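You operate a simulated robot arm through the tools that you are given. There is no shell and no other tool.

You are at the controls of a simulated robot arm. One attempt, no reset.

TASK
Finish taping the clamped core all round and stand it in the grey tray.
Fine: turn the hand wheel, swing the green arm out, loosen the blue lever. Set down upright: what you pick out.

Only the result counts: the job must be done as asked and must still hold three seconds after the hand-in. Knocking over, shifting, dropping, spilling or breaking anything else fails it.

THE ROBOT
A 7-joint arm with a fingered hand, fixed in place. Base frame: the origin is at the foot of the arm, x ahead of it, y to its left, z up; the work surface is at about z = 0.8. Lengths are in m, angles in degrees, forces in N, time in s.
With the tool pointing down near the work surface it reaches from about 0.34 to 0.76 m from the base axis. Its first joint turns from -166.0 to 166.0 degrees. Payload 4 kg.
The TCP is the grasp point between the finger pads, 0.026 m short of the fingertips. In the tool frame z runs along the fingers and y along their closing line. Largest opening 0.132 m; the body of the gripper starts 0.073 m behind the TCP. The gripper is a hand of 4 fingers: y runs from the thumb to the fingers, the wrist lies at [0, 0, -0.239] in the tool frame, and closing takes about 1.5 s.
Orientation is told as [roll, pitch, yaw] about the base's x, y, z axes, in that order, counted from this pose: with the fingers straight down and closing along the base's y, the tool's x points along the base's -x, its y along +y and its z along -z.

THE INTERFACE
- The arm moves only by the tool step_arm. Its argument "motion" is a list of rows, each a list of 7 numbers: the finger opening in m, from 0 to 0.132, then the shift along the tool's x, y, z in m, then the turn, a rotation vector about the tool's x, y, z in degrees. In form: [[claw, tx, ty, tz, rx, ry, rz], ...]. A call has 1 to 20 rows; each row is the pose to reach, as a shift and turn from the pose commanded when the call began, along the tool's axes at that moment. Rows are played at 5 a second. More than 0.05 m and 8.6 degrees between two rows, or a gripper value outside its range, and nothing of the call is played. Where a pose cannot be reached the arm comes as near as it can. A force on the tool above 80 N (or 10 N above the force at the start of the call, whichever is more), or a blocked arm, ends the call early, and 0.2 s more pass. The fingers move at their own pace (about 0.072 m/s each) and stop on an object; they squeeze with about 24 N. The grip force told is the motor's: it shows also when the fingers shut on nothing. Time passes only in rows, and 0.2 s behind the last, so rows that repeat a pose let the fingers close. It gives the time, the measured TCP pose, the force on the tool (base axes), the opening and the grip force at its end, in the units of the frame above (readings bear some noise), with the torque about the TCP (base axes, N m) and any sound that the robot's microphone picked up, and new pictures: "views" is both (left out), scene, wrist or none.
- Cameras (640 x 400 px; columns grow to the right, rows downward): "scene" is fixed at [0.4001, -0.5009, 1.3739]; the picture's right is [1.00, -0.02, 0.00], its down [-0.02, -0.95, -0.31] and it looks along [0.01, 0.31, -0.95] (base axes); focal length 309 px, centre (320, 200). "wrist" rides on the gripper at [0.068, 0.002, -0.097] in the tool frame; the picture's right is [-0.03, 1.00, 0.00], its down [-0.82, -0.02, -0.58] and it looks along [-0.58, -0.01, 0.82] (tool axes); focal length 270 px, centre (320, 200). There is no depth. A picture from a camera that has moved, and an enlarged one, comes with that camera's place and axes in the base frame and with its lens.
- lift_body(by): slides the trunk up (or, below 0, down) by that many m; the arm rides with it, the base frame stays. It gives what a move gives, with no picture.
- hand_shape(shape): the hand has 4 fingers and takes this shape, open, in about a second: jaw (thumb against the fingers, like two jaws); tri (thumb and two fingers); tip (a fingertip pinch); poke (one finger out to press); point (the index stretched); flat (the hand flat); cup (the hand cupped); fist (a fist). The gripper value then closes the fingers along that shape, each until it touches; the sizes above hold for jaw. It gives what a move gives, with no picture.
- inspect(camera, box): a new picture of the part [left, top, right, bottom] of that camera's present view, enlarged. It takes no simulated time.
- sign_off(): hands the job in; it is judged then, once.

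Places have to be worked out from the pictures, the camera data and where the tool is seen. Open the gripper and draw the arm clear of the work before you hand the job in, unless the task says otherwise.

The tools are called as name(argument=value, ...) on one line, values as JSON. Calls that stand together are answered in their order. step_arm: Moves the arm, as the interface text tells. Its arguments: {"type":"object","properties":{"motion":{"type":"array","items":{"type":"array","items":{"type":"number"}}},"views":{"type":"string","enum":["both","scene","wrist","none"]}},"required":["motion"]} The other tools are called the same way: lift_body (by) slides the trunk up or down; hand_shape (shape) gives the hand a shape; inspect (camera, box) takes an enlarged picture of a part of a camera's view; sign_off () hands the job in.

At the start:

```text
time_s: 0.0
ee_pos: [0.3076, -0.3466, 1.0254]
tool_rot: [0.0, 0.1, 0.0]
force: [-0.7, 0.7, 1.0]
wrist_torque: [-0.01, 0.01, 0.0]
width: 0.132
finger_force: 0.1
shape: jaw
trunk travel left (down, up): [-0.525, 0.065]
```

scene: 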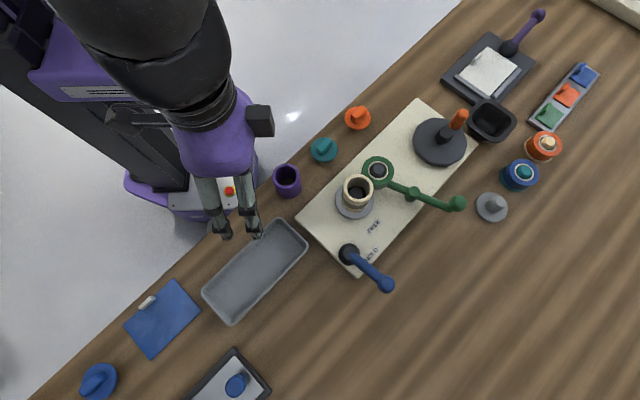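
wrist: 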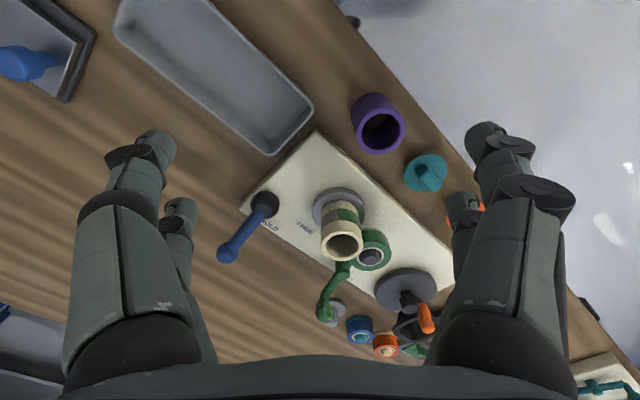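

The pictures show a cream board with a clamped core, a green arm (tape spool carrier?), a hand wheel with an orange knob and a blue lever marked FREE/HOLD. I enlarge these areas first.

inspect(camera="scene", box=[290, 90, 480, 300])

inspect(camera="wrist", box=[200, 130, 480, 370])

inspect(camera="scene", box=[60, 200, 320, 400])

inspect(camera="scene", box=[420, 0, 640, 230])

```text
1.90 times, centred on (385, 195) of scene
camera zoom: at [0.4001, -0.5009, 1.3739], right [1.0, -0.02, 0.0], down [-0.02, -0.95, -0.31], along [0.01, 0.31, -0.95], focal length 589 px, centre (196, 210)
```

zoom: 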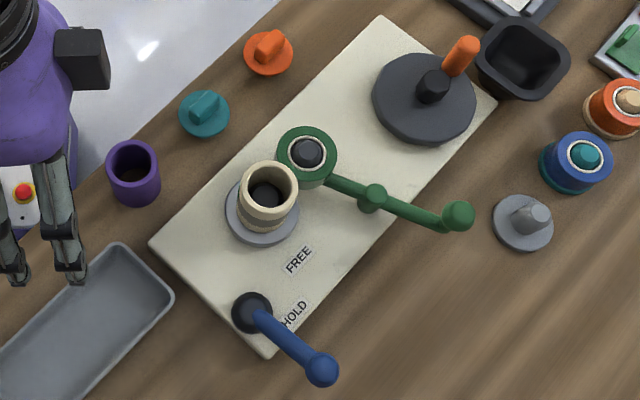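

```text
1.67 times, centred on (340, 250) of wrist
camera zoom: at [0.2389, -0.345, 1.1217], right [0.03, 1.0, 0.0], down [0.82, -0.02, 0.58], along [0.58, -0.01, -0.82], focal length 450 px, centre (287, 117)
```

zoom: 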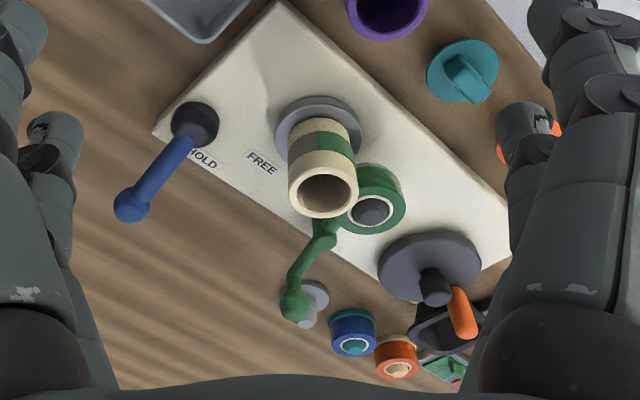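

```text
2.00 times, centred on (190, 300) of scene
camera zoom: at [0.4001, -0.5009, 1.3739], right [1.0, -0.02, 0.0], down [-0.02, -0.95, -0.31], along [0.01, 0.31, -0.95], focal length 619 px, centre (580, 0)
```

zoom: 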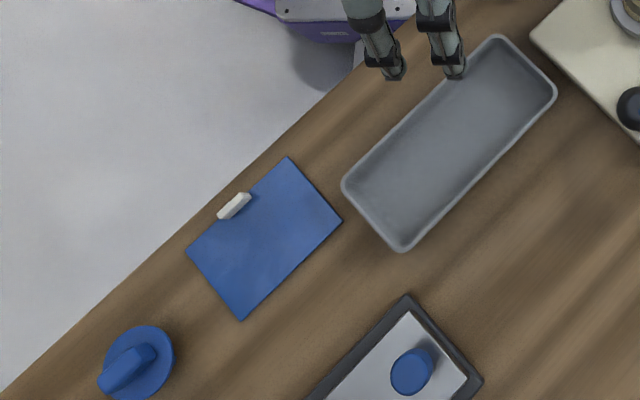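

```text
1.74 times, centred on (530, 115) of scene
camera zoom: at [0.4001, -0.5009, 1.3739], right [1.0, -0.02, 0.0], down [-0.02, -0.95, -0.31], along [0.01, 0.31, -0.95], focal length 538 px, centre (-45, 348)
```

zoom: 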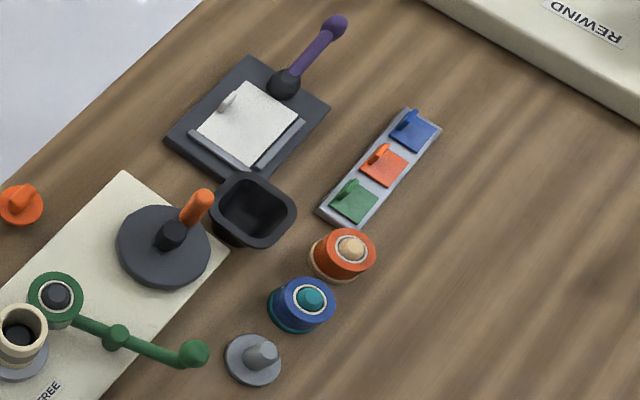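

The core stands at about (0.47, -0.32) with its top near z 0.89. The wheel hub is near (0.65, -0.20), and its orange knob near (0.67, -0.175). I move high across to look at the wheel and roll from closer, tool still straight down.

step_arm(motion=[[0.132, -0.03, 0.018, 0, 0, 0, 0], [0.132, -0.06, 0.036, 0, 0, 0, 0], [0.132, -0.09, 0.054, 0, 0, 0, 0], [0.132, -0.12, 0.072, 0, 0, 0, 0], [0.132, -0.15, 0.09, 0, 0, 0, 0], [0.132, -0.18, 0.108, 0, 0, 0, 0], [0.132, -0.21, 0.126, 0, 0, 0, 0], [0.132, -0.24, 0.144, 0, 0, 0, 0], [0.132, -0.24, 0.144, 0, 0, 0, 0]], views="both")

```text
time_s: 2.0
ee_pos: [0.5466, -0.2038, 1.0228]
tool_rot: [0.0, 0.0, 0.0]
force: [0.1, 0.5, 0.5]
wrist_torque: [0.0, 0.02, 0.02]
width: 0.1319
finger_force: 0.1
shape: jaw
trunk travel left (down, up): [-0.525, 0.065]
camera wrist: at [0.4784, -0.2013, 1.1209], right [0.03, 1.0, 0.0], down [0.82, -0.02, 0.58], along [0.58, -0.02, -0.82], focal length 270 px, centre (320, 200)
```

scene: 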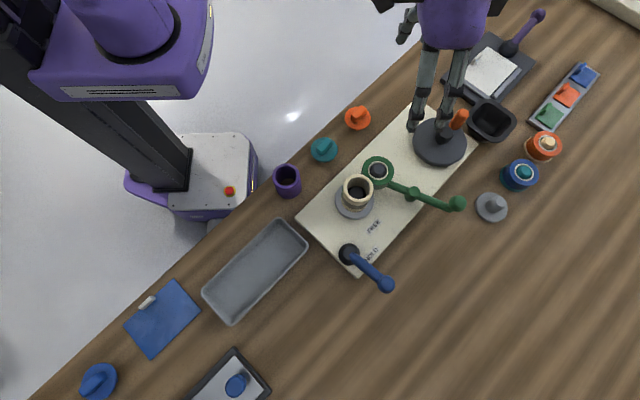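
wrist: 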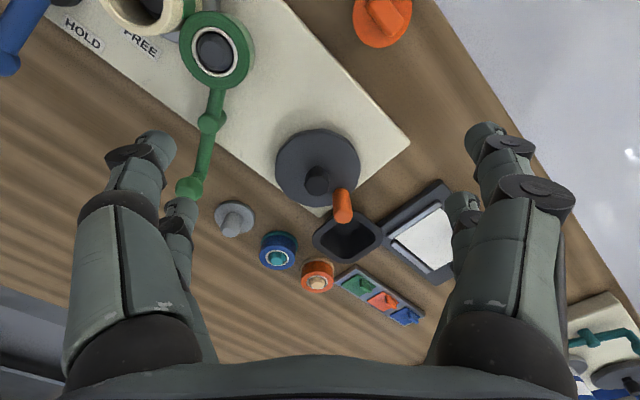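

The wheel and knob are in full view of the wrist camera now. I enlarge them, and the roll and core, for measuring.

inspect(camera="wrist", box=[250, 110, 410, 250])

inspect(camera="scene", box=[380, 80, 520, 190])

inspect(camera="wrist", box=[0, 0, 280, 200])

inspect(camera="scene", box=[310, 140, 410, 240])

```text
2.86 times, centred on (330, 180) of wrist
camera zoom: at [0.4784, -0.2013, 1.1209], right [0.03, 1.0, 0.0], down [0.82, -0.02, 0.58], along [0.58, -0.02, -0.82], focal length 772 px, centre (291, 257)
```

zoom: 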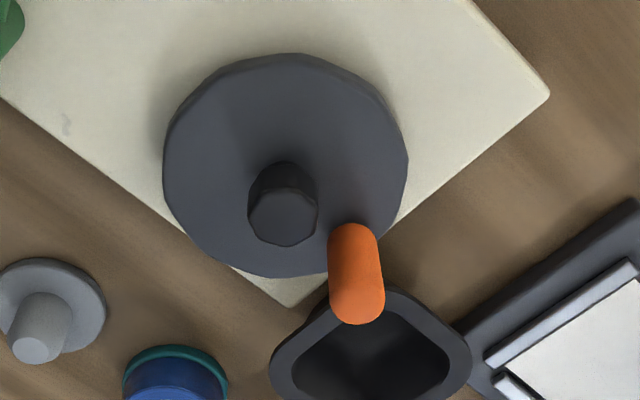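

```text
3.64 times, centred on (450, 135) of scene
camera zoom: at [0.4001, -0.5009, 1.3739], right [1.0, -0.02, 0.0], down [-0.02, -0.95, -0.31], along [0.01, 0.31, -0.95], focal length 1125 px, centre (-153, 436)
```

zoom: 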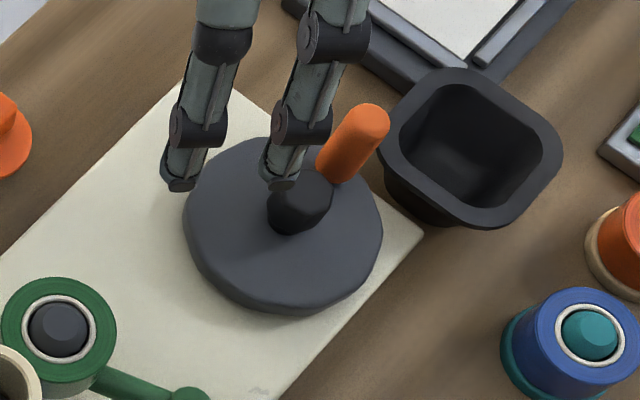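

```text
2.00 times, centred on (140, 100) of wrist
camera zoom: at [0.4784, -0.2013, 1.1209], right [0.03, 1.0, 0.0], down [0.82, -0.02, 0.58], along [0.58, -0.02, -0.82], focal length 541 px, centre (680, 400)
```

zoom: 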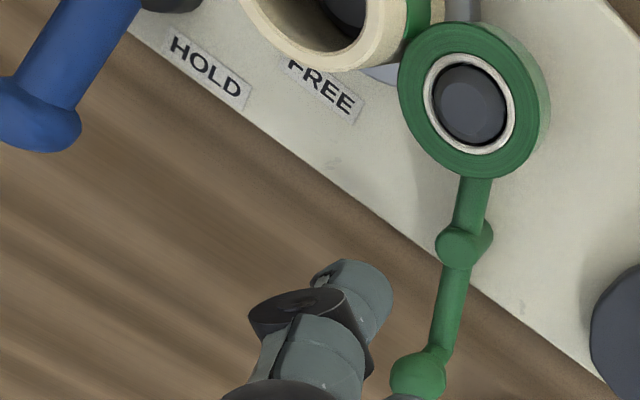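

```text
4.00 times, centred on (360, 190) of scene
camera zoom: at [0.4001, -0.5009, 1.3739], right [1.0, -0.02, 0.0], down [-0.02, -0.95, -0.31], along [0.01, 0.31, -0.95], focal length 1237 px, centre (160, 240)
```

zoom: 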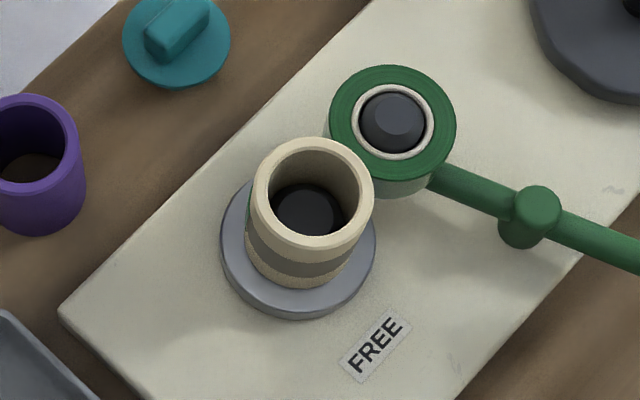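

The knob is a vertical peg at about (0.671, -0.181), z 0.845–0.882, on a 0.043 m circle about the hub at (0.640, -0.211). A single outstretched finger suits pushing it round, so I shape the hand "poke" up here and look at where the finger lies.

hand_shape(shape="poke")

step_arm(motion=[[0.132, 0, 0, 0, 0, 0, 0]], views="both")

```text
time_s: 2.9
ee_pos: [0.5477, -0.2039, 1.0239]
tool_rot: [0.0, 0.0, 0.0]
force: [0.0, 0.2, 0.0]
wrist_torque: [-0.01, -0.02, 0.0]
width: 0.0001
finger_force: 0.1
shape: poke
trunk travel left (down, up): [-0.525, 0.065]
```

```text
time_s: 3.3
ee_pos: [0.546, -0.2042, 1.0244]
tool_rot: [0.0, 0.0, -0.1]
force: [-0.4, -0.1, -0.5]
wrist_torque: [0.02, -0.01, 0.02]
width: 0.0
finger_force: 0.0
shape: poke
trunk travel left (down, up): [-0.525, 0.065]
camera wrist: at [0.4781, -0.2015, 1.1211], right [0.03, 1.0, 0.0], down [0.82, -0.02, 0.58], along [0.58, -0.01, -0.82], focal length 270 px, centre (320, 200)
```

scene: 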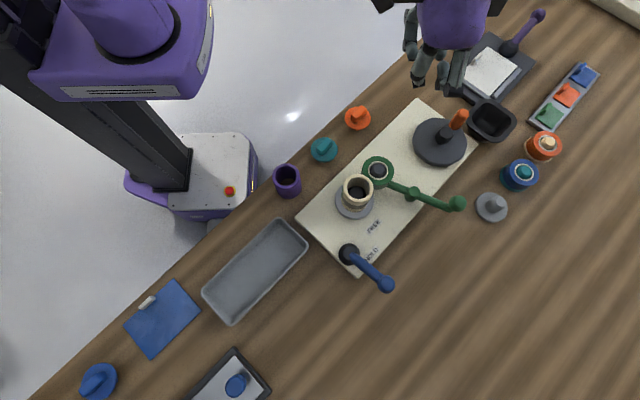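
wrist: 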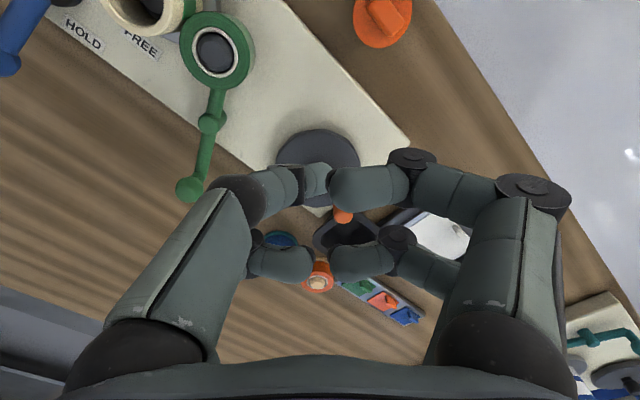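

All fingers look curled toward the middle in this shape. I enlarge to see whether one finger really sticks out.

inspect(camera="scene", box=[380, 0, 520, 110])

inspect(camera="wrist", box=[180, 130, 480, 320])

```text
3.64 times, centred on (450, 55) of scene
camera zoom: at [0.4001, -0.5009, 1.3739], right [1.0, -0.02, 0.0], down [-0.02, -0.95, -0.31], along [0.01, 0.31, -0.95], focal length 1125 px, centre (-153, 727)
```

zoom: 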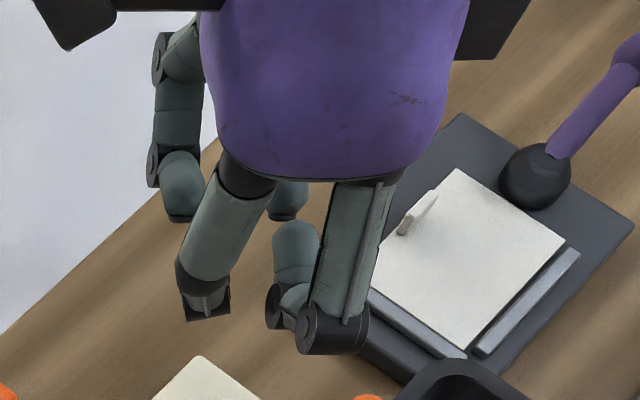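

```text
2.11 times, centred on (330, 225) of wrist
camera zoom: at [0.4781, -0.2015, 1.1211], right [0.03, 1.0, 0.0], down [0.82, -0.02, 0.58], along [0.58, -0.01, -0.82], focal length 569 px, centre (299, 147)
```

zoom: 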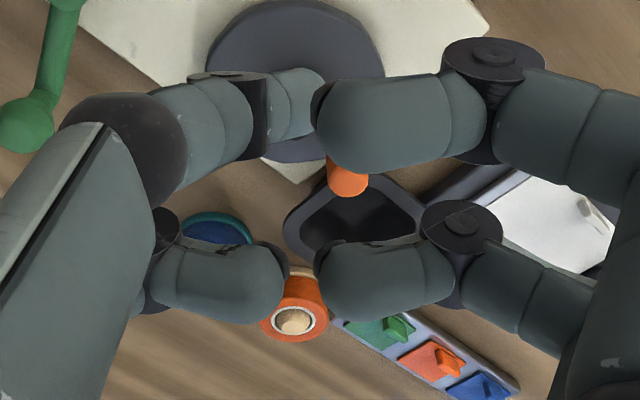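

One finger (the front one on the -y side) does stick out. Its tip is about on the tool axis, 0.026 below the TCP, and the other fingers are curled higher. I bring it above the point just clockwise of the knob, at about (0.683, -0.207), still high, and check where it lies.

step_arm(motion=[[0.0, -0.035, 0, 0, 0, 0, 0], [0.0, -0.07, 0, 0, 0, 0, 0], [0.0, -0.105, -0.002, 0.02, 0, 0, 0], [0.0, -0.137, -0.003, 0.05, 0, 0, 0], [0.0, -0.137, -0.003, 0.085, 0, 0, 0], [0.0, -0.137, -0.003, 0.085, 0, 0, 0]], views="both")

```text
time_s: 4.7
ee_pos: [0.6855, -0.2065, 0.9386]
tool_rot: [0.0, 0.0, 0.0]
force: [0.5, 1.1, 0.5]
wrist_torque: [0.03, 0.03, -0.03]
width: 0.0
finger_force: 24.3
shape: jaw
trunk travel left (down, up): [-0.525, 0.065]
camera wrist: at [0.6163, -0.2041, 1.0363], right [0.03, 1.0, 0.0], down [0.82, -0.02, 0.58], along [0.58, -0.01, -0.82], focal length 270 px, centre (320, 200)
```

scene: 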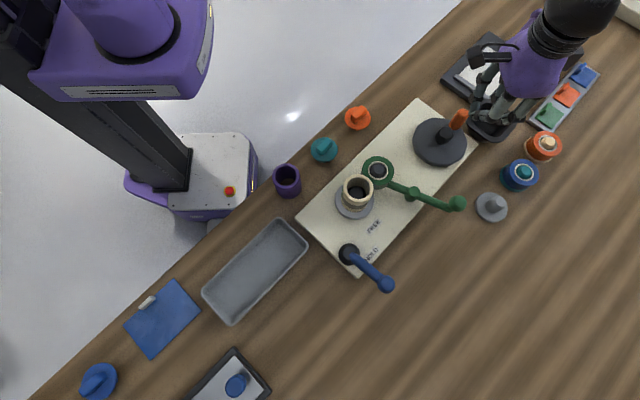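
wrist: 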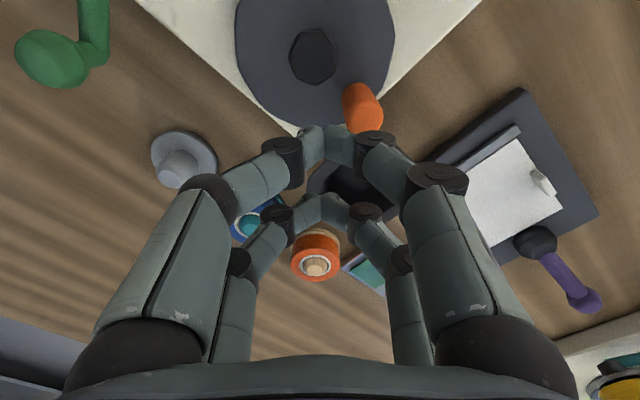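

Commanding 0 put the hand back into a closed jaw. I set "poke" again and will keep the gripper value at 0.132 this time, then check the finger.

hand_shape(shape="poke")

step_arm(motion=[[0.132, 0, 0, 0, 0, 0, 0], [0.132, 0, 0, 0, 0, 0, 0]], views="both")

inspect(camera="wrist", box=[200, 60, 460, 260])

inspect(camera="scene", box=[410, 40, 570, 180])

```text
time_s: 5.6
ee_pos: [0.6838, -0.2063, 0.94]
tool_rot: [0.0, 0.0, 0.0]
force: [-0.2, 0.1, 0.0]
wrist_torque: [0.03, -0.03, 0.01]
width: 0.0003
finger_force: 0.1
shape: poke
trunk travel left (down, up): [-0.525, 0.065]
```

```text
time_s: 6.2
ee_pos: [0.6848, -0.2066, 0.9392]
tool_rot: [0.0, 0.0, 0.0]
force: [0.0, -0.2, 0.6]
wrist_torque: [0.0, 0.01, 0.01]
width: 0.0
finger_force: 0.1
shape: poke
trunk travel left (down, up): [-0.525, 0.065]
camera wrist: at [0.6163, -0.204, 1.0364], right [0.03, 1.0, 0.0], down [0.82, -0.02, 0.58], along [0.58, -0.01, -0.82], focal length 270 px, centre (320, 200)
```

scene: 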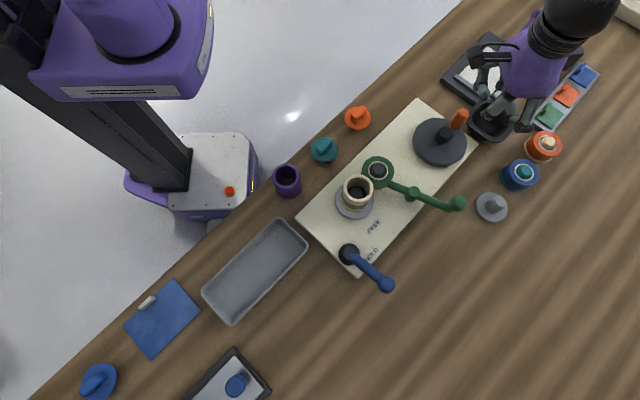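
wrist: 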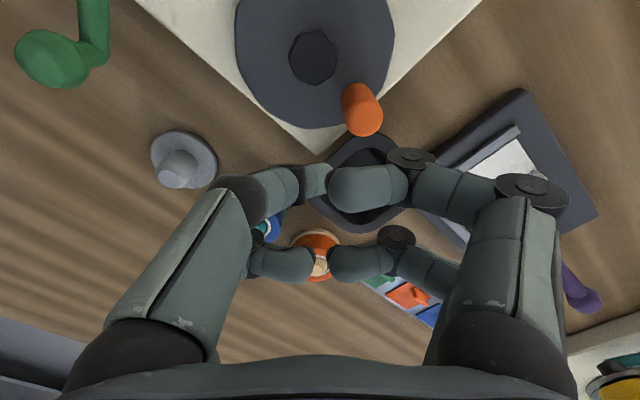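

```text
2.00 times, centred on (330, 160) of wrist
camera zoom: at [0.6163, -0.204, 1.0364], right [0.03, 1.0, 0.0], down [0.82, -0.02, 0.58], along [0.58, -0.01, -0.82], focal length 541 px, centre (300, 280)
```

zoom: 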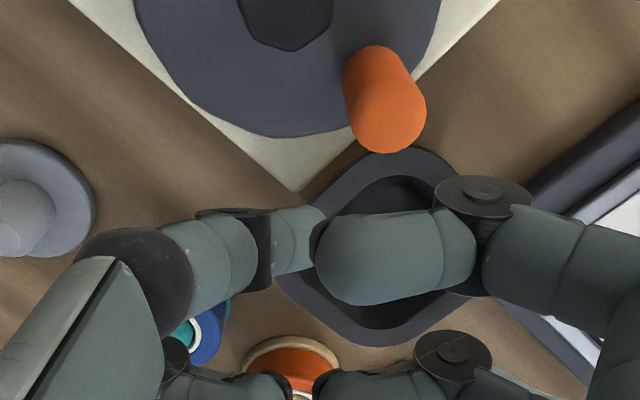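

```text
2.86 times, centred on (490, 110) of scene
camera zoom: at [0.4001, -0.5009, 1.3739], right [1.0, -0.02, 0.0], down [-0.02, -0.95, -0.31], along [0.01, 0.31, -0.95], focal length 884 px, centre (-166, 457)
```

zoom: 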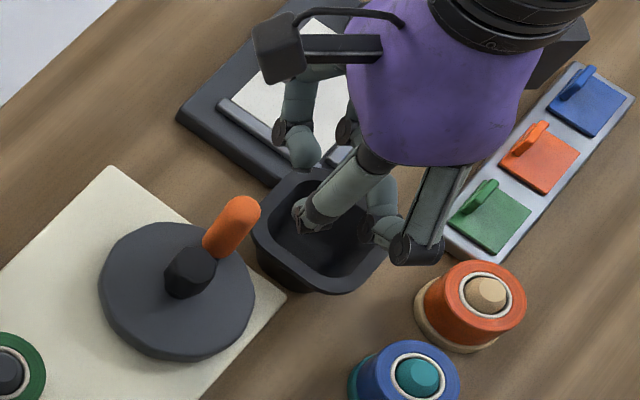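

The poke finger's tip sits on the tool axis at about (0.686, -0.206), just clockwise of the knob and clear of the hub. I lower it so the tip is at about z 0.86, above the disc and the black bin's rim but beside the knob.

step_arm(motion=[[0.132, 0, 0, 0.02, 0, 0, 0], [0.132, 0, 0, 0.04, 0, 0, 0], [0.132, 0, 0, 0.0545, 0, 0, 0], [0.132, 0, 0, 0.0545, 0, 0, 0]], views="both")

inspect(camera="scene", box=[400, 60, 560, 180])

inspect(camera="wrist", box=[200, 0, 440, 240])

```text
time_s: 7.2
ee_pos: [0.686, -0.2061, 0.8856]
tool_rot: [0.0, 0.0, 0.1]
force: [-0.1, 0.1, 0.5]
wrist_torque: [-0.02, 0.01, 0.0]
width: 0.0
finger_force: 0.1
shape: poke
trunk travel left (down, up): [-0.525, 0.065]
camera wrist: at [0.6165, -0.2035, 0.9825], right [0.03, 1.0, 0.0], down [0.82, -0.02, 0.58], along [0.58, -0.02, -0.82], focal length 270 px, centre (320, 200)
```

scene: 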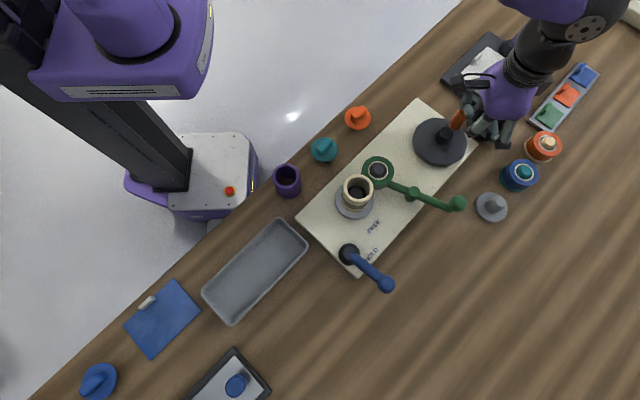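
wrist: 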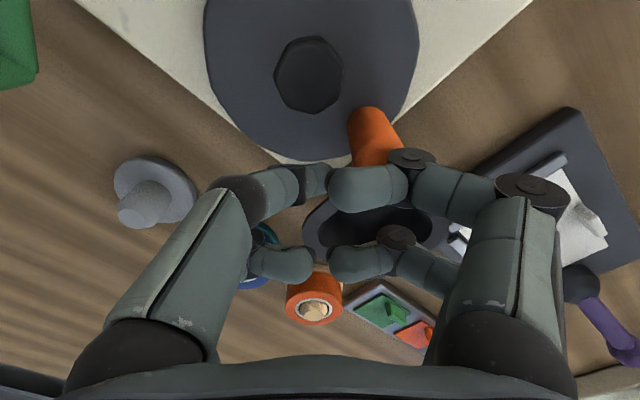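

```text
3.33 times, centred on (480, 120) of scene
camera zoom: at [0.4001, -0.5009, 1.3739], right [1.0, -0.02, 0.0], down [-0.02, -0.95, -0.31], along [0.01, 0.31, -0.95], focal length 1031 px, centre (-213, 467)
```

zoom: 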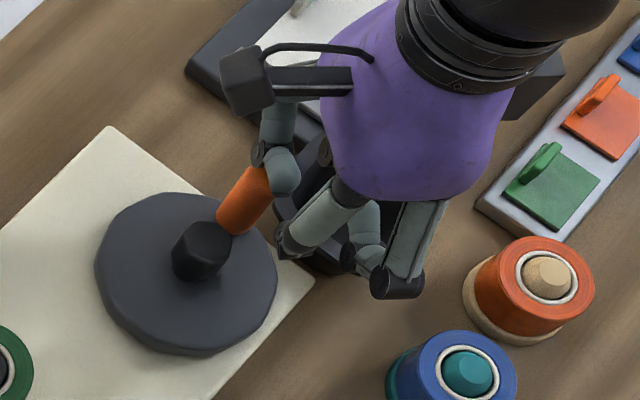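

```text
1.67 times, centred on (320, 120) of wrist
camera zoom: at [0.6165, -0.2035, 0.9825], right [0.03, 1.0, 0.0], down [0.82, -0.02, 0.58], along [0.58, -0.02, -0.82], focal length 450 px, centre (320, 333)
```

zoom: 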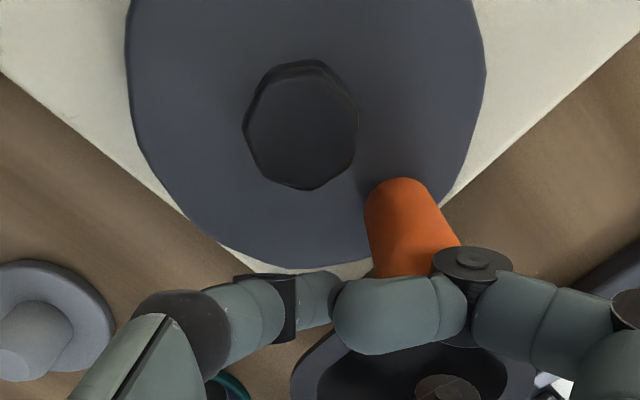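

The tip is right beside the knob, with no force. A curled finger on the +y side may come close above the knob's top, so I raise 6 mm for clearance. Then I push the knob counter-clockwise about 30° as a trial.

step_arm(motion=[[0.132, 0, 0, -0.006, 0, 0, 0], [0.132, 0.0007, 0.0051, -0.006, 0, 0, 0], [0.132, 0.0024, 0.0109, -0.006, 0, 0, 0], [0.132, 0.0049, 0.0164, -0.006, 0, 0, 0], [0.132, 0.0081, 0.0216, -0.006, 0, 0, 0], [0.132, 0.012, 0.0262, -0.006, 0, 0, 0], [0.132, 0.0153, 0.0293, -0.006, 0, 0, 0]], views="both")

inspect(camera="scene", box=[400, 60, 560, 180])

inspect(camera="scene", box=[310, 140, 410, 240])

```text
time_s: 8.8
ee_pos: [0.6689, -0.176, 0.8909]
tool_rot: [0.0, 0.0, 0.0]
force: [1.5, -0.2, 0.3]
wrist_torque: [-0.02, 0.0, 0.02]
width: 0.0001
finger_force: 0.0
shape: poke
trunk travel left (down, up): [-0.525, 0.065]
camera wrist: at [0.6005, -0.174, 0.988], right [0.03, 1.0, 0.0], down [0.82, -0.02, 0.58], along [0.58, -0.01, -0.82], focal length 270 px, centre (320, 200)
```

scene: 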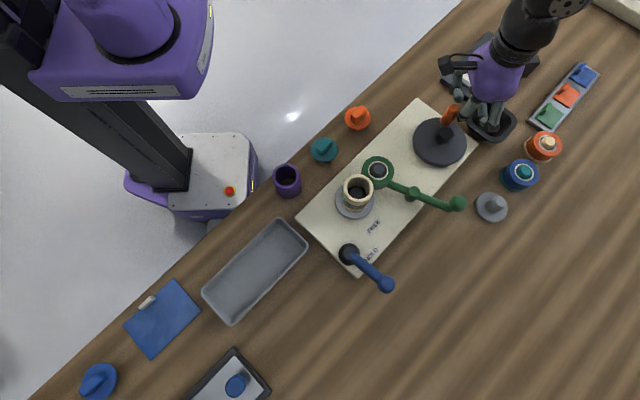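
wrist: 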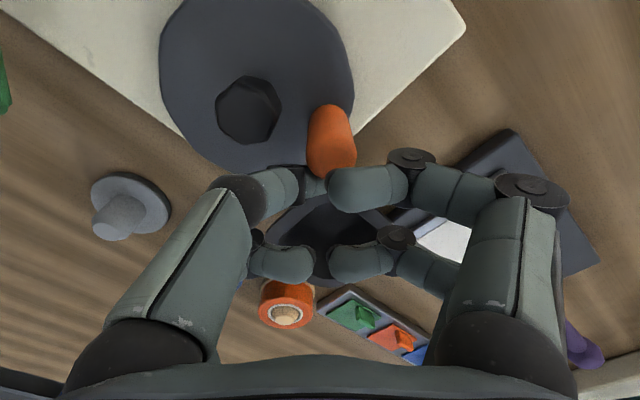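

```text
3.33 times, centred on (480, 120) of scene
camera zoom: at [0.4001, -0.5009, 1.3739], right [1.0, -0.02, 0.0], down [-0.02, -0.95, -0.31], along [0.01, 0.31, -0.95], focal length 1031 px, centre (-213, 467)
```

zoom: 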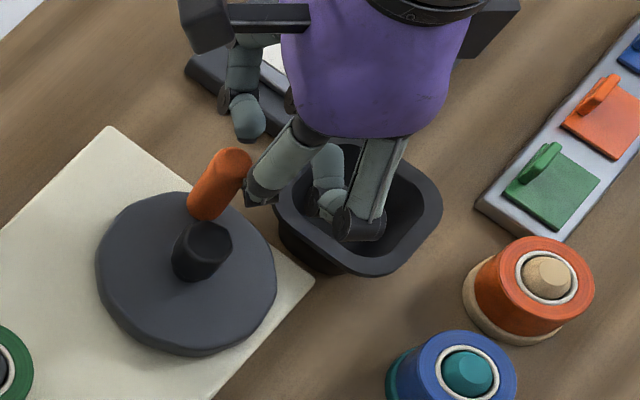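

```text
4.00 times, centred on (360, 190) of scene
camera zoom: at [0.4001, -0.5009, 1.3739], right [1.0, -0.02, 0.0], down [-0.02, -0.95, -0.31], along [0.01, 0.31, -0.95], focal length 1237 px, centre (160, 240)
```

zoom: 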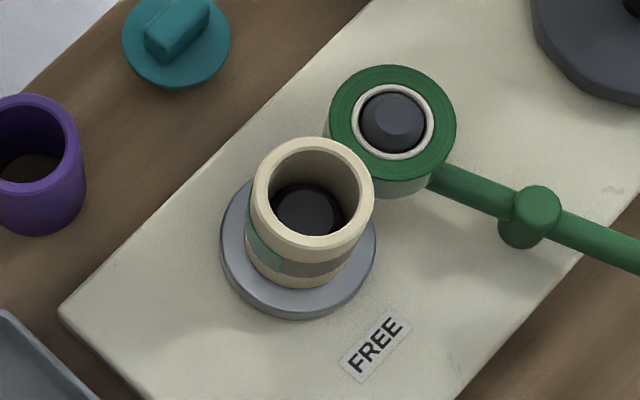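

The wheel turned easily (1.5 N), and the green tape edge on the core moved from the west side round to the southwest, so counter-clockwise is the winding direction. I carry the knob on along its circle.

step_arm(motion=[[0.132, 0.0062, 0.0043, 0, 0, 0, 0], [0.132, 0.013, 0.0075, 0, 0, 0, 0], [0.132, 0.0203, 0.0094, 0, 0, 0, 0], [0.132, 0.0278, 0.0101, 0, 0, 0, 0], [0.132, 0.0353, 0.0094, 0, 0, 0, 0], [0.132, 0.0426, 0.0075, 0, 0, 0, 0], [0.132, 0.0495, 0.0043, 0, 0, 0, 0], [0.132, 0.0556, 0, 0, 0, 0, 0], [0.132, 0.061, -0.0054, 0, 0, 0, 0], [0.132, 0.0653, -0.0116, 0, 0, 0, 0]], views="both")

inspect(camera="scene", box=[380, 60, 540, 180])

inspect(camera="scene", box=[310, 140, 410, 240])

```text
time_s: 11.0
ee_pos: [0.6039, -0.1877, 0.8914]
tool_rot: [0.0, 0.1, 0.0]
force: [-1.5, 1.2, 1.2]
wrist_torque: [-0.04, 0.01, -0.03]
width: 0.0001
finger_force: 0.1
shape: poke
trunk travel left (down, up): [-0.525, 0.065]
camera wrist: at [0.5352, -0.1861, 0.9889], right [0.03, 1.0, 0.0], down [0.82, -0.02, 0.58], along [0.58, -0.02, -0.82], focal length 270 px, centre (320, 200)
```

scene: 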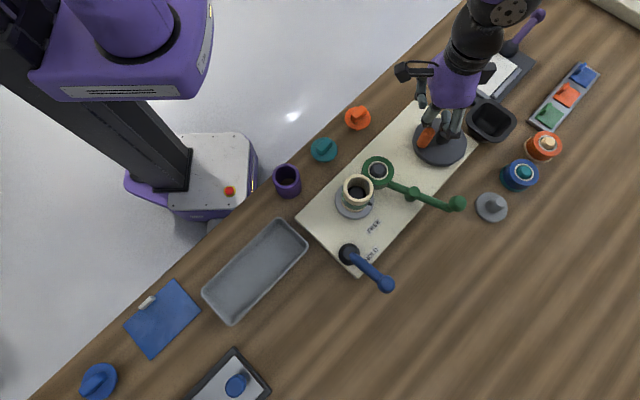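
wrist: 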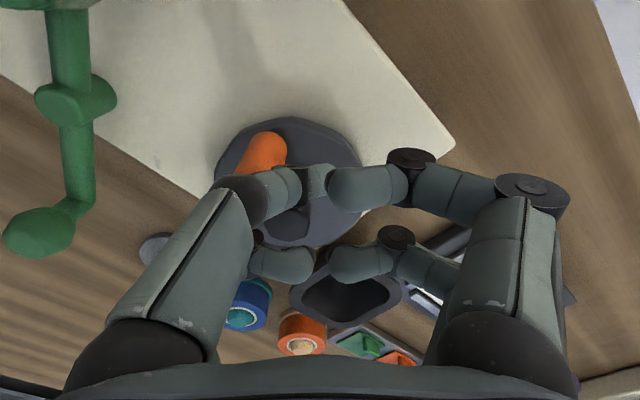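

```text
3.33 times, centred on (460, 120) of scene
camera zoom: at [0.4001, -0.5009, 1.3739], right [1.0, -0.02, 0.0], down [-0.02, -0.95, -0.31], along [0.01, 0.31, -0.95], focal length 1031 px, centre (-147, 467)
```

zoom: 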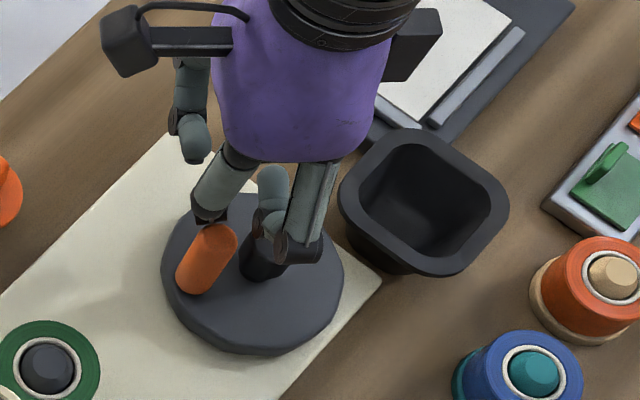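

```text
4.00 times, centred on (360, 190) of scene
camera zoom: at [0.4001, -0.5009, 1.3739], right [1.0, -0.02, 0.0], down [-0.02, -0.95, -0.31], along [0.01, 0.31, -0.95], focal length 1237 px, centre (160, 240)
```

zoom: 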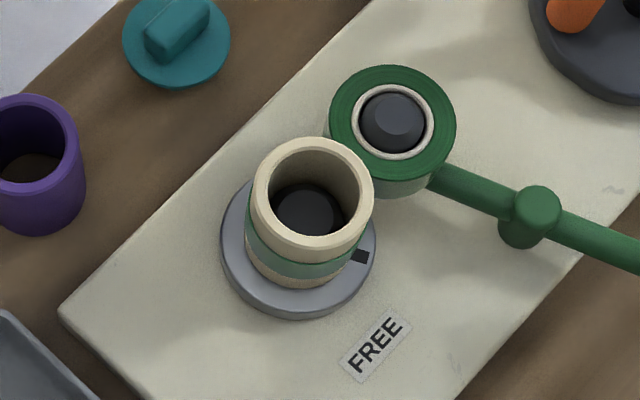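

The south side of the core is green all across now and the knob is at about 185°. I keep pushing the knob around the far side.

step_arm(motion=[[0.132, 0.0032, -0.0068, 0, 0, 0, 0], [0.132, 0.0051, -0.0141, 0, 0, 0, 0], [0.132, 0.0058, -0.0216, 0, 0, 0, 0], [0.132, 0.0051, -0.0291, 0, 0, 0, 0], [0.132, 0.0032, -0.0364, 0, 0, 0, 0], [0.132, 0, -0.0433, 0, 0, 0, 0], [0.132, -0.0043, -0.0494, 0, 0, 0, 0], [0.132, -0.0097, -0.0548, 0, 0, 0, 0], [0.132, -0.0159, -0.0591, 0, 0, 0, 0]], views="both")

inspect(camera="scene", box=[380, 60, 540, 180])

inspect(camera="scene", box=[310, 140, 410, 240])

```text
time_s: 13.0
ee_pos: [0.6216, -0.2494, 0.8915]
tool_rot: [-0.1, 0.0, 0.0]
force: [-0.9, 0.9, -1.0]
wrist_torque: [0.0, 0.06, -0.01]
width: 0.0001
finger_force: 0.0
shape: poke
trunk travel left (down, up): [-0.525, 0.065]
camera wrist: at [0.5519, -0.2464, 0.9888], right [0.03, 1.0, 0.0], down [0.82, -0.02, 0.58], along [0.58, -0.02, -0.82], focal length 270 px, centre (320, 200)
```

scene: 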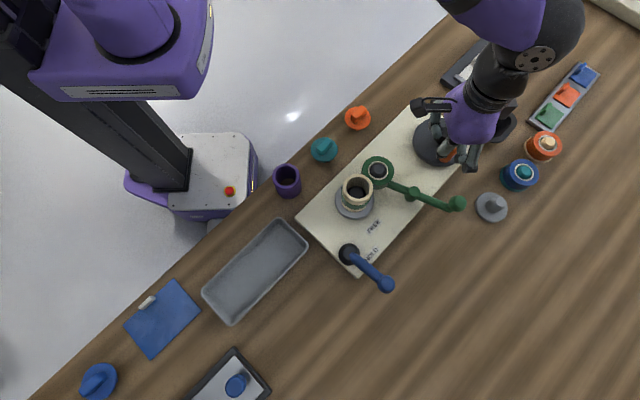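
wrist: 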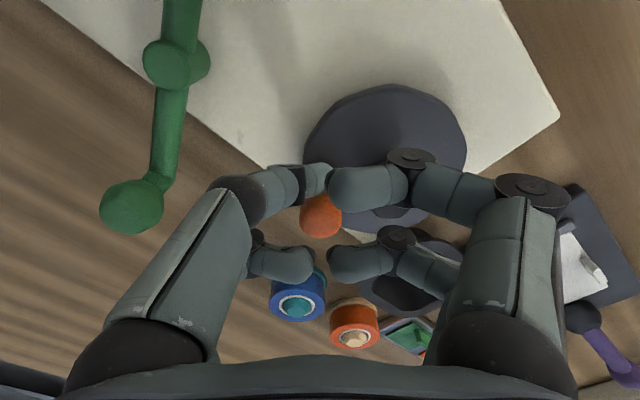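

```text
3.33 times, centred on (460, 120) of scene
camera zoom: at [0.4001, -0.5009, 1.3739], right [1.0, -0.02, 0.0], down [-0.02, -0.95, -0.31], along [0.01, 0.31, -0.95], focal length 1031 px, centre (-147, 467)
```

zoom: 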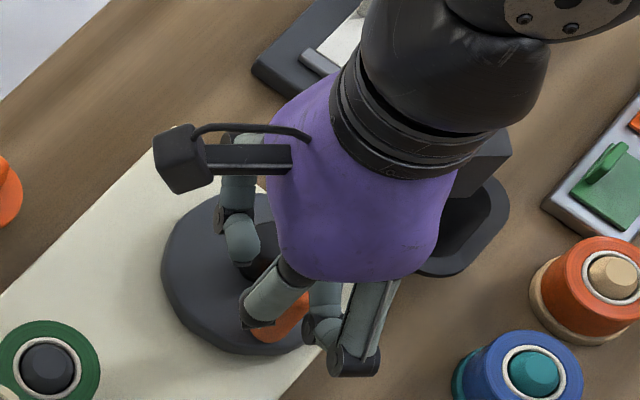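

```text
4.00 times, centred on (360, 190) of scene
camera zoom: at [0.4001, -0.5009, 1.3739], right [1.0, -0.02, 0.0], down [-0.02, -0.95, -0.31], along [0.01, 0.31, -0.95], focal length 1237 px, centre (160, 240)
```

zoom: 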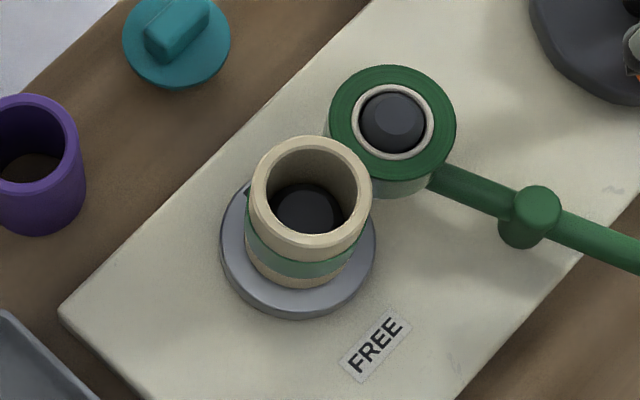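

The wheel has gone round about 225° and all sides of the core visible from here are green. I push another 70° so the tape is sure to close on itself with overlap.

step_arm(motion=[[0.132, -0.0068, -0.0032, 0, 0, 0, 0], [0.132, -0.0141, -0.0051, 0, 0, 0, 0], [0.132, -0.0216, -0.0058, 0, 0, 0, 0], [0.132, -0.0291, -0.0051, 0, 0, 0, 0], [0.132, -0.0364, -0.0032, 0, 0, 0, 0], [0.132, -0.0433, 0, 0, 0, 0, 0], [0.132, -0.0494, 0.0043, 0, 0, 0, 0]], views="both")

inspect(camera="scene", box=[310, 140, 410, 240])

inspect(camera="scene", box=[380, 60, 540, 180])

```text
time_s: 14.6
ee_pos: [0.6695, -0.2432, 0.8934]
tool_rot: [-0.1, -0.1, 0.0]
force: [0.0, -0.8, -0.8]
wrist_torque: [-0.02, -0.01, 0.0]
width: 0.0
finger_force: 0.2
shape: poke
trunk travel left (down, up): [-0.525, 0.065]
camera wrist: at [0.6016, -0.2407, 0.9882], right [0.03, 1.0, 0.0], down [0.82, -0.02, 0.58], along [0.58, -0.01, -0.82], focal length 270 px, centre (320, 200)
```

scene: 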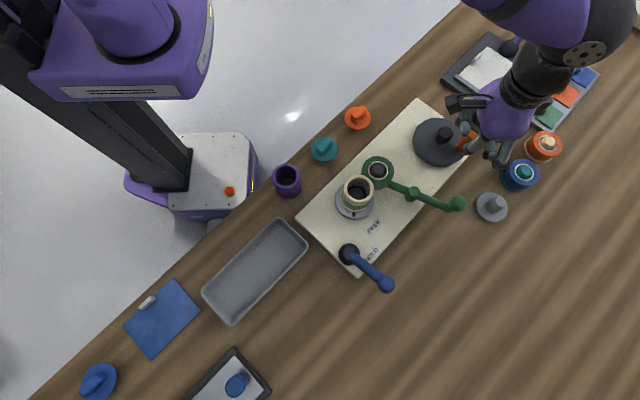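
wrist: 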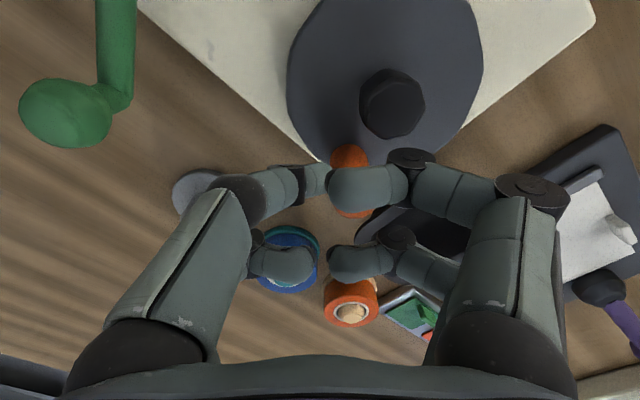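

```text
4.00 times, centred on (360, 190) of scene
camera zoom: at [0.4001, -0.5009, 1.3739], right [1.0, -0.02, 0.0], down [-0.02, -0.95, -0.31], along [0.01, 0.31, -0.95], focal length 1237 px, centre (160, 240)
```

zoom: 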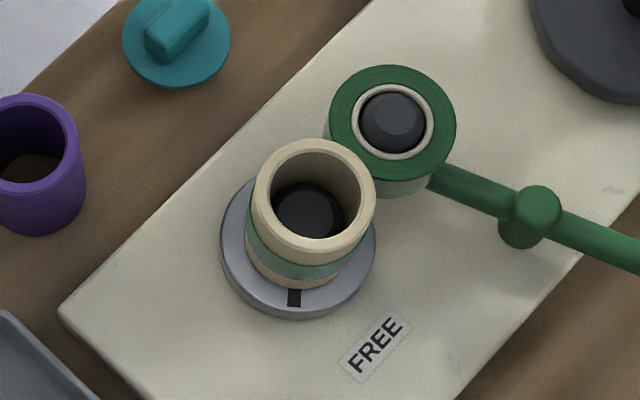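

```text
3.33 times, centred on (460, 120) of scene
camera zoom: at [0.4001, -0.5009, 1.3739], right [1.0, -0.02, 0.0], down [-0.02, -0.95, -0.31], along [0.01, 0.31, -0.95], focal length 1031 px, centre (-147, 467)
```

zoom: 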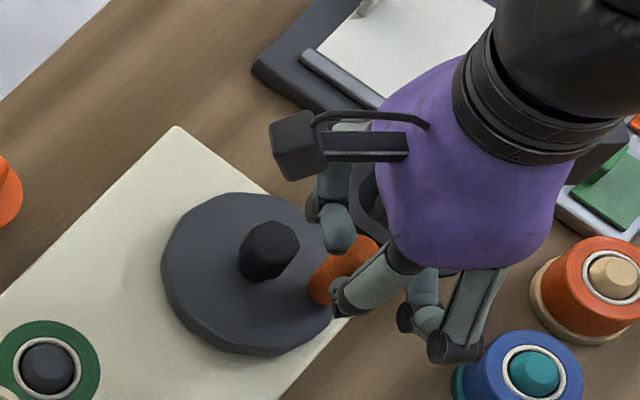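

The flange mark shows the core turns about 1.8 times as fast as the wheel. It has made well over a full turn and the band is green everywhere I can see. I raise the finger clear of the knob, then move above the north side of the green ball handle.

step_arm(motion=[[0.132, -0.002, -0.004, -0.01, 0, 0, 0], [0.132, -0.002, -0.004, -0.04, 0, 0, 0], [0.132, -0.002, -0.004, -0.075, 0, 0, 0], [0.132, 0.03, -0.03, -0.075, 0, 0, 0], [0.132, 0.06, -0.045, -0.075, 0, 0, 0], [0.132, 0.06, -0.045, -0.075, 0, 0, 0]], views="both")

inspect(camera="scene", box=[390, 150, 510, 240])

inspect(camera="wrist", box=[60, 0, 300, 200])

```text
time_s: 16.0
ee_pos: [0.6088, -0.2883, 0.9624]
tool_rot: [0.0, 0.0, 0.1]
force: [0.1, -0.7, 0.1]
wrist_torque: [0.0, -0.01, 0.01]
width: 0.0001
finger_force: 0.2
shape: poke
trunk travel left (down, up): [-0.525, 0.065]
camera wrist: at [0.5404, -0.2862, 1.0612], right [0.03, 1.0, 0.0], down [0.82, -0.02, 0.58], along [0.58, -0.01, -0.82], focal length 270 px, centre (320, 200)
```

scene: 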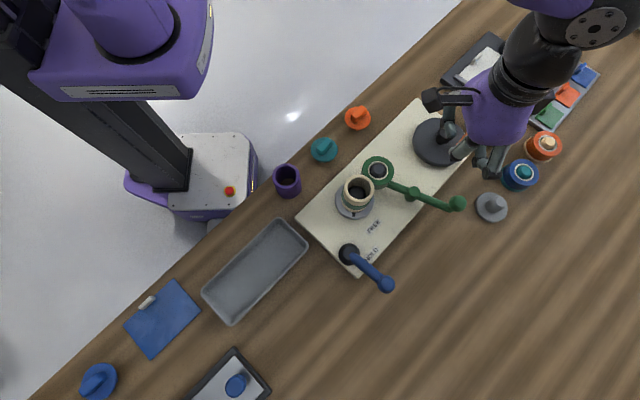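
wrist: 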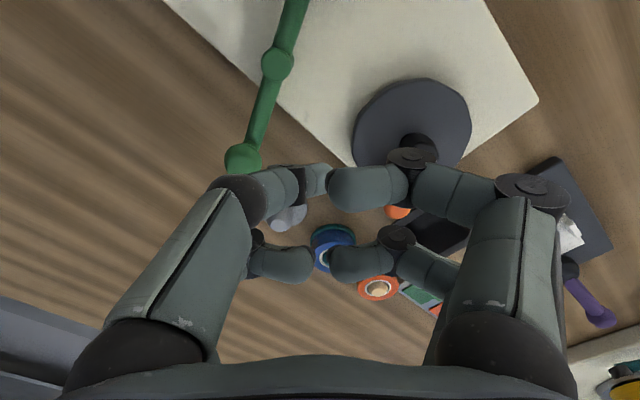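

```text
4.44 times, centred on (450, 195) of scene
camera zoom: at [0.4001, -0.5009, 1.3739], right [1.0, -0.02, 0.0], down [-0.02, -0.95, -0.31], along [0.01, 0.31, -0.95], focal length 1375 px, centre (-258, 222)
```

zoom: 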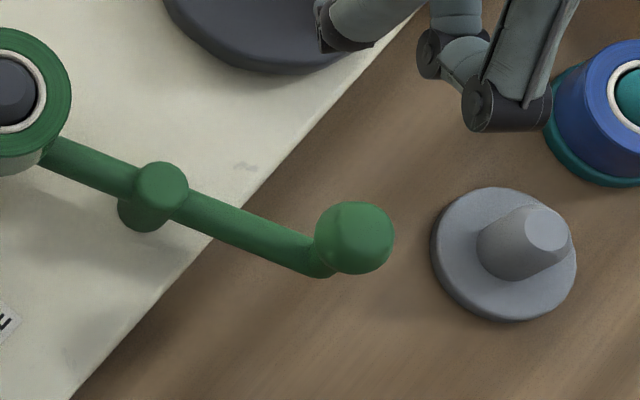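

```text
2.00 times, centred on (180, 100) of wrist
camera zoom: at [0.5404, -0.2862, 1.0612], right [0.03, 1.0, 0.0], down [0.82, -0.02, 0.58], along [0.58, -0.01, -0.82], focal length 541 px, centre (600, 400)
```

zoom: 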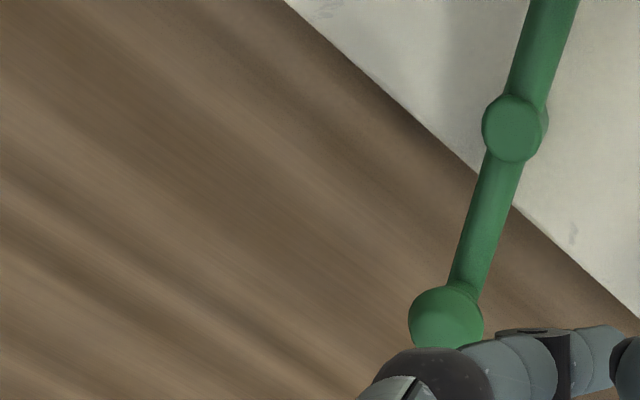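

The ball handle is at (0.638, -0.349, 0.871) with radius 0.0145, and the arm pivots at about (0.574, -0.320). The ball must be pushed clockwise (toward -y) to take the roll off the core. I lower the finger on its north side.

step_arm(motion=[[0.132, -0.0344, -0.0263, 0, 0, 0, 0], [0.132, -0.0344, -0.0263, 0.03, 0, 0, 0], [0.132, -0.0344, -0.0263, 0.055, 0, 0, 0], [0.132, -0.0344, -0.0263, 0.0755, 0, 0, 0], [0.132, -0.0344, -0.0263, 0.0755, 0, 0, 0]], views="both")

inspect(camera="scene", box=[390, 140, 530, 240])

inspect(camera="wrist", box=[160, 50, 420, 260])

```text
time_s: 17.2
ee_pos: [0.6415, -0.3155, 0.8895]
tool_rot: [0.0, -0.1, 0.0]
force: [-0.2, 0.3, 1.1]
wrist_torque: [-0.01, 0.02, -0.01]
width: 0.0
finger_force: 0.0
shape: poke
trunk travel left (down, up): [-0.525, 0.065]
camera wrist: at [0.5745, -0.3141, 0.9878], right [0.03, 1.0, 0.0], down [0.82, -0.02, 0.58], along [0.58, -0.02, -0.82], focal length 270 px, centre (320, 200)
```

scene: 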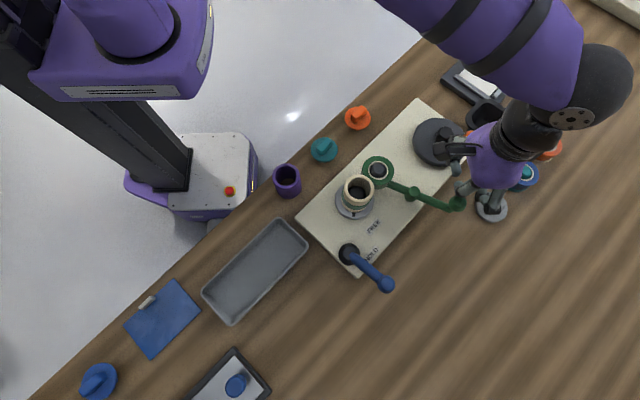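
wrist: 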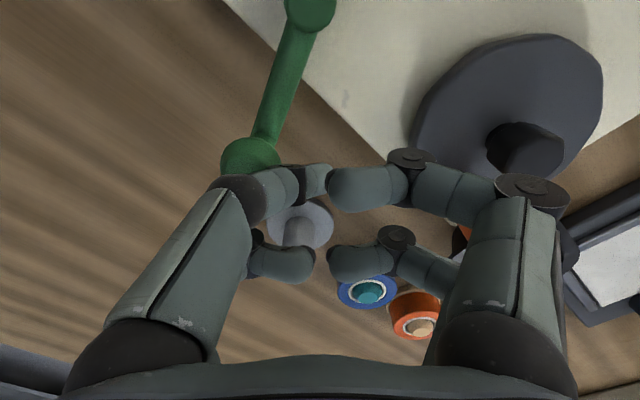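

```text
4.00 times, centred on (460, 190) of scene
camera zoom: at [0.4001, -0.5009, 1.3739], right [1.0, -0.02, 0.0], down [-0.02, -0.95, -0.31], along [0.01, 0.31, -0.95], focal length 1237 px, centre (-240, 240)
```

zoom: 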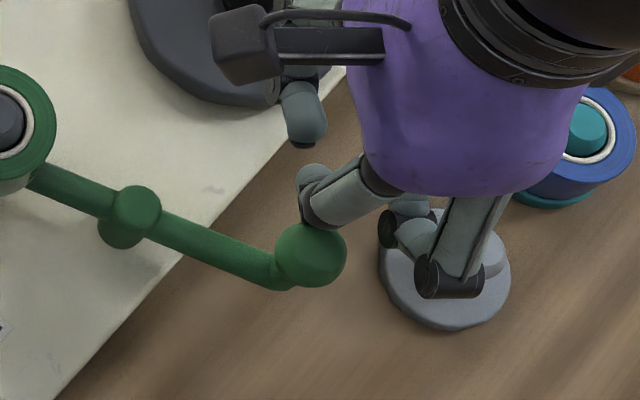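

```text
1.90 times, centred on (290, 155) of wrist
camera zoom: at [0.5745, -0.3141, 0.9878], right [0.03, 1.0, 0.0], down [0.82, -0.02, 0.58], along [0.58, -0.02, -0.82], focal length 515 px, centre (377, 286)
```

zoom: 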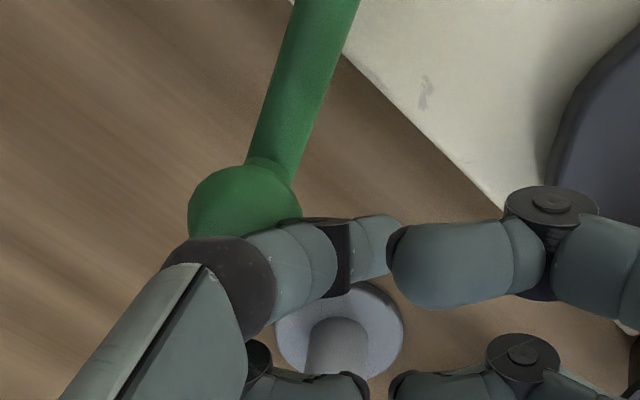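

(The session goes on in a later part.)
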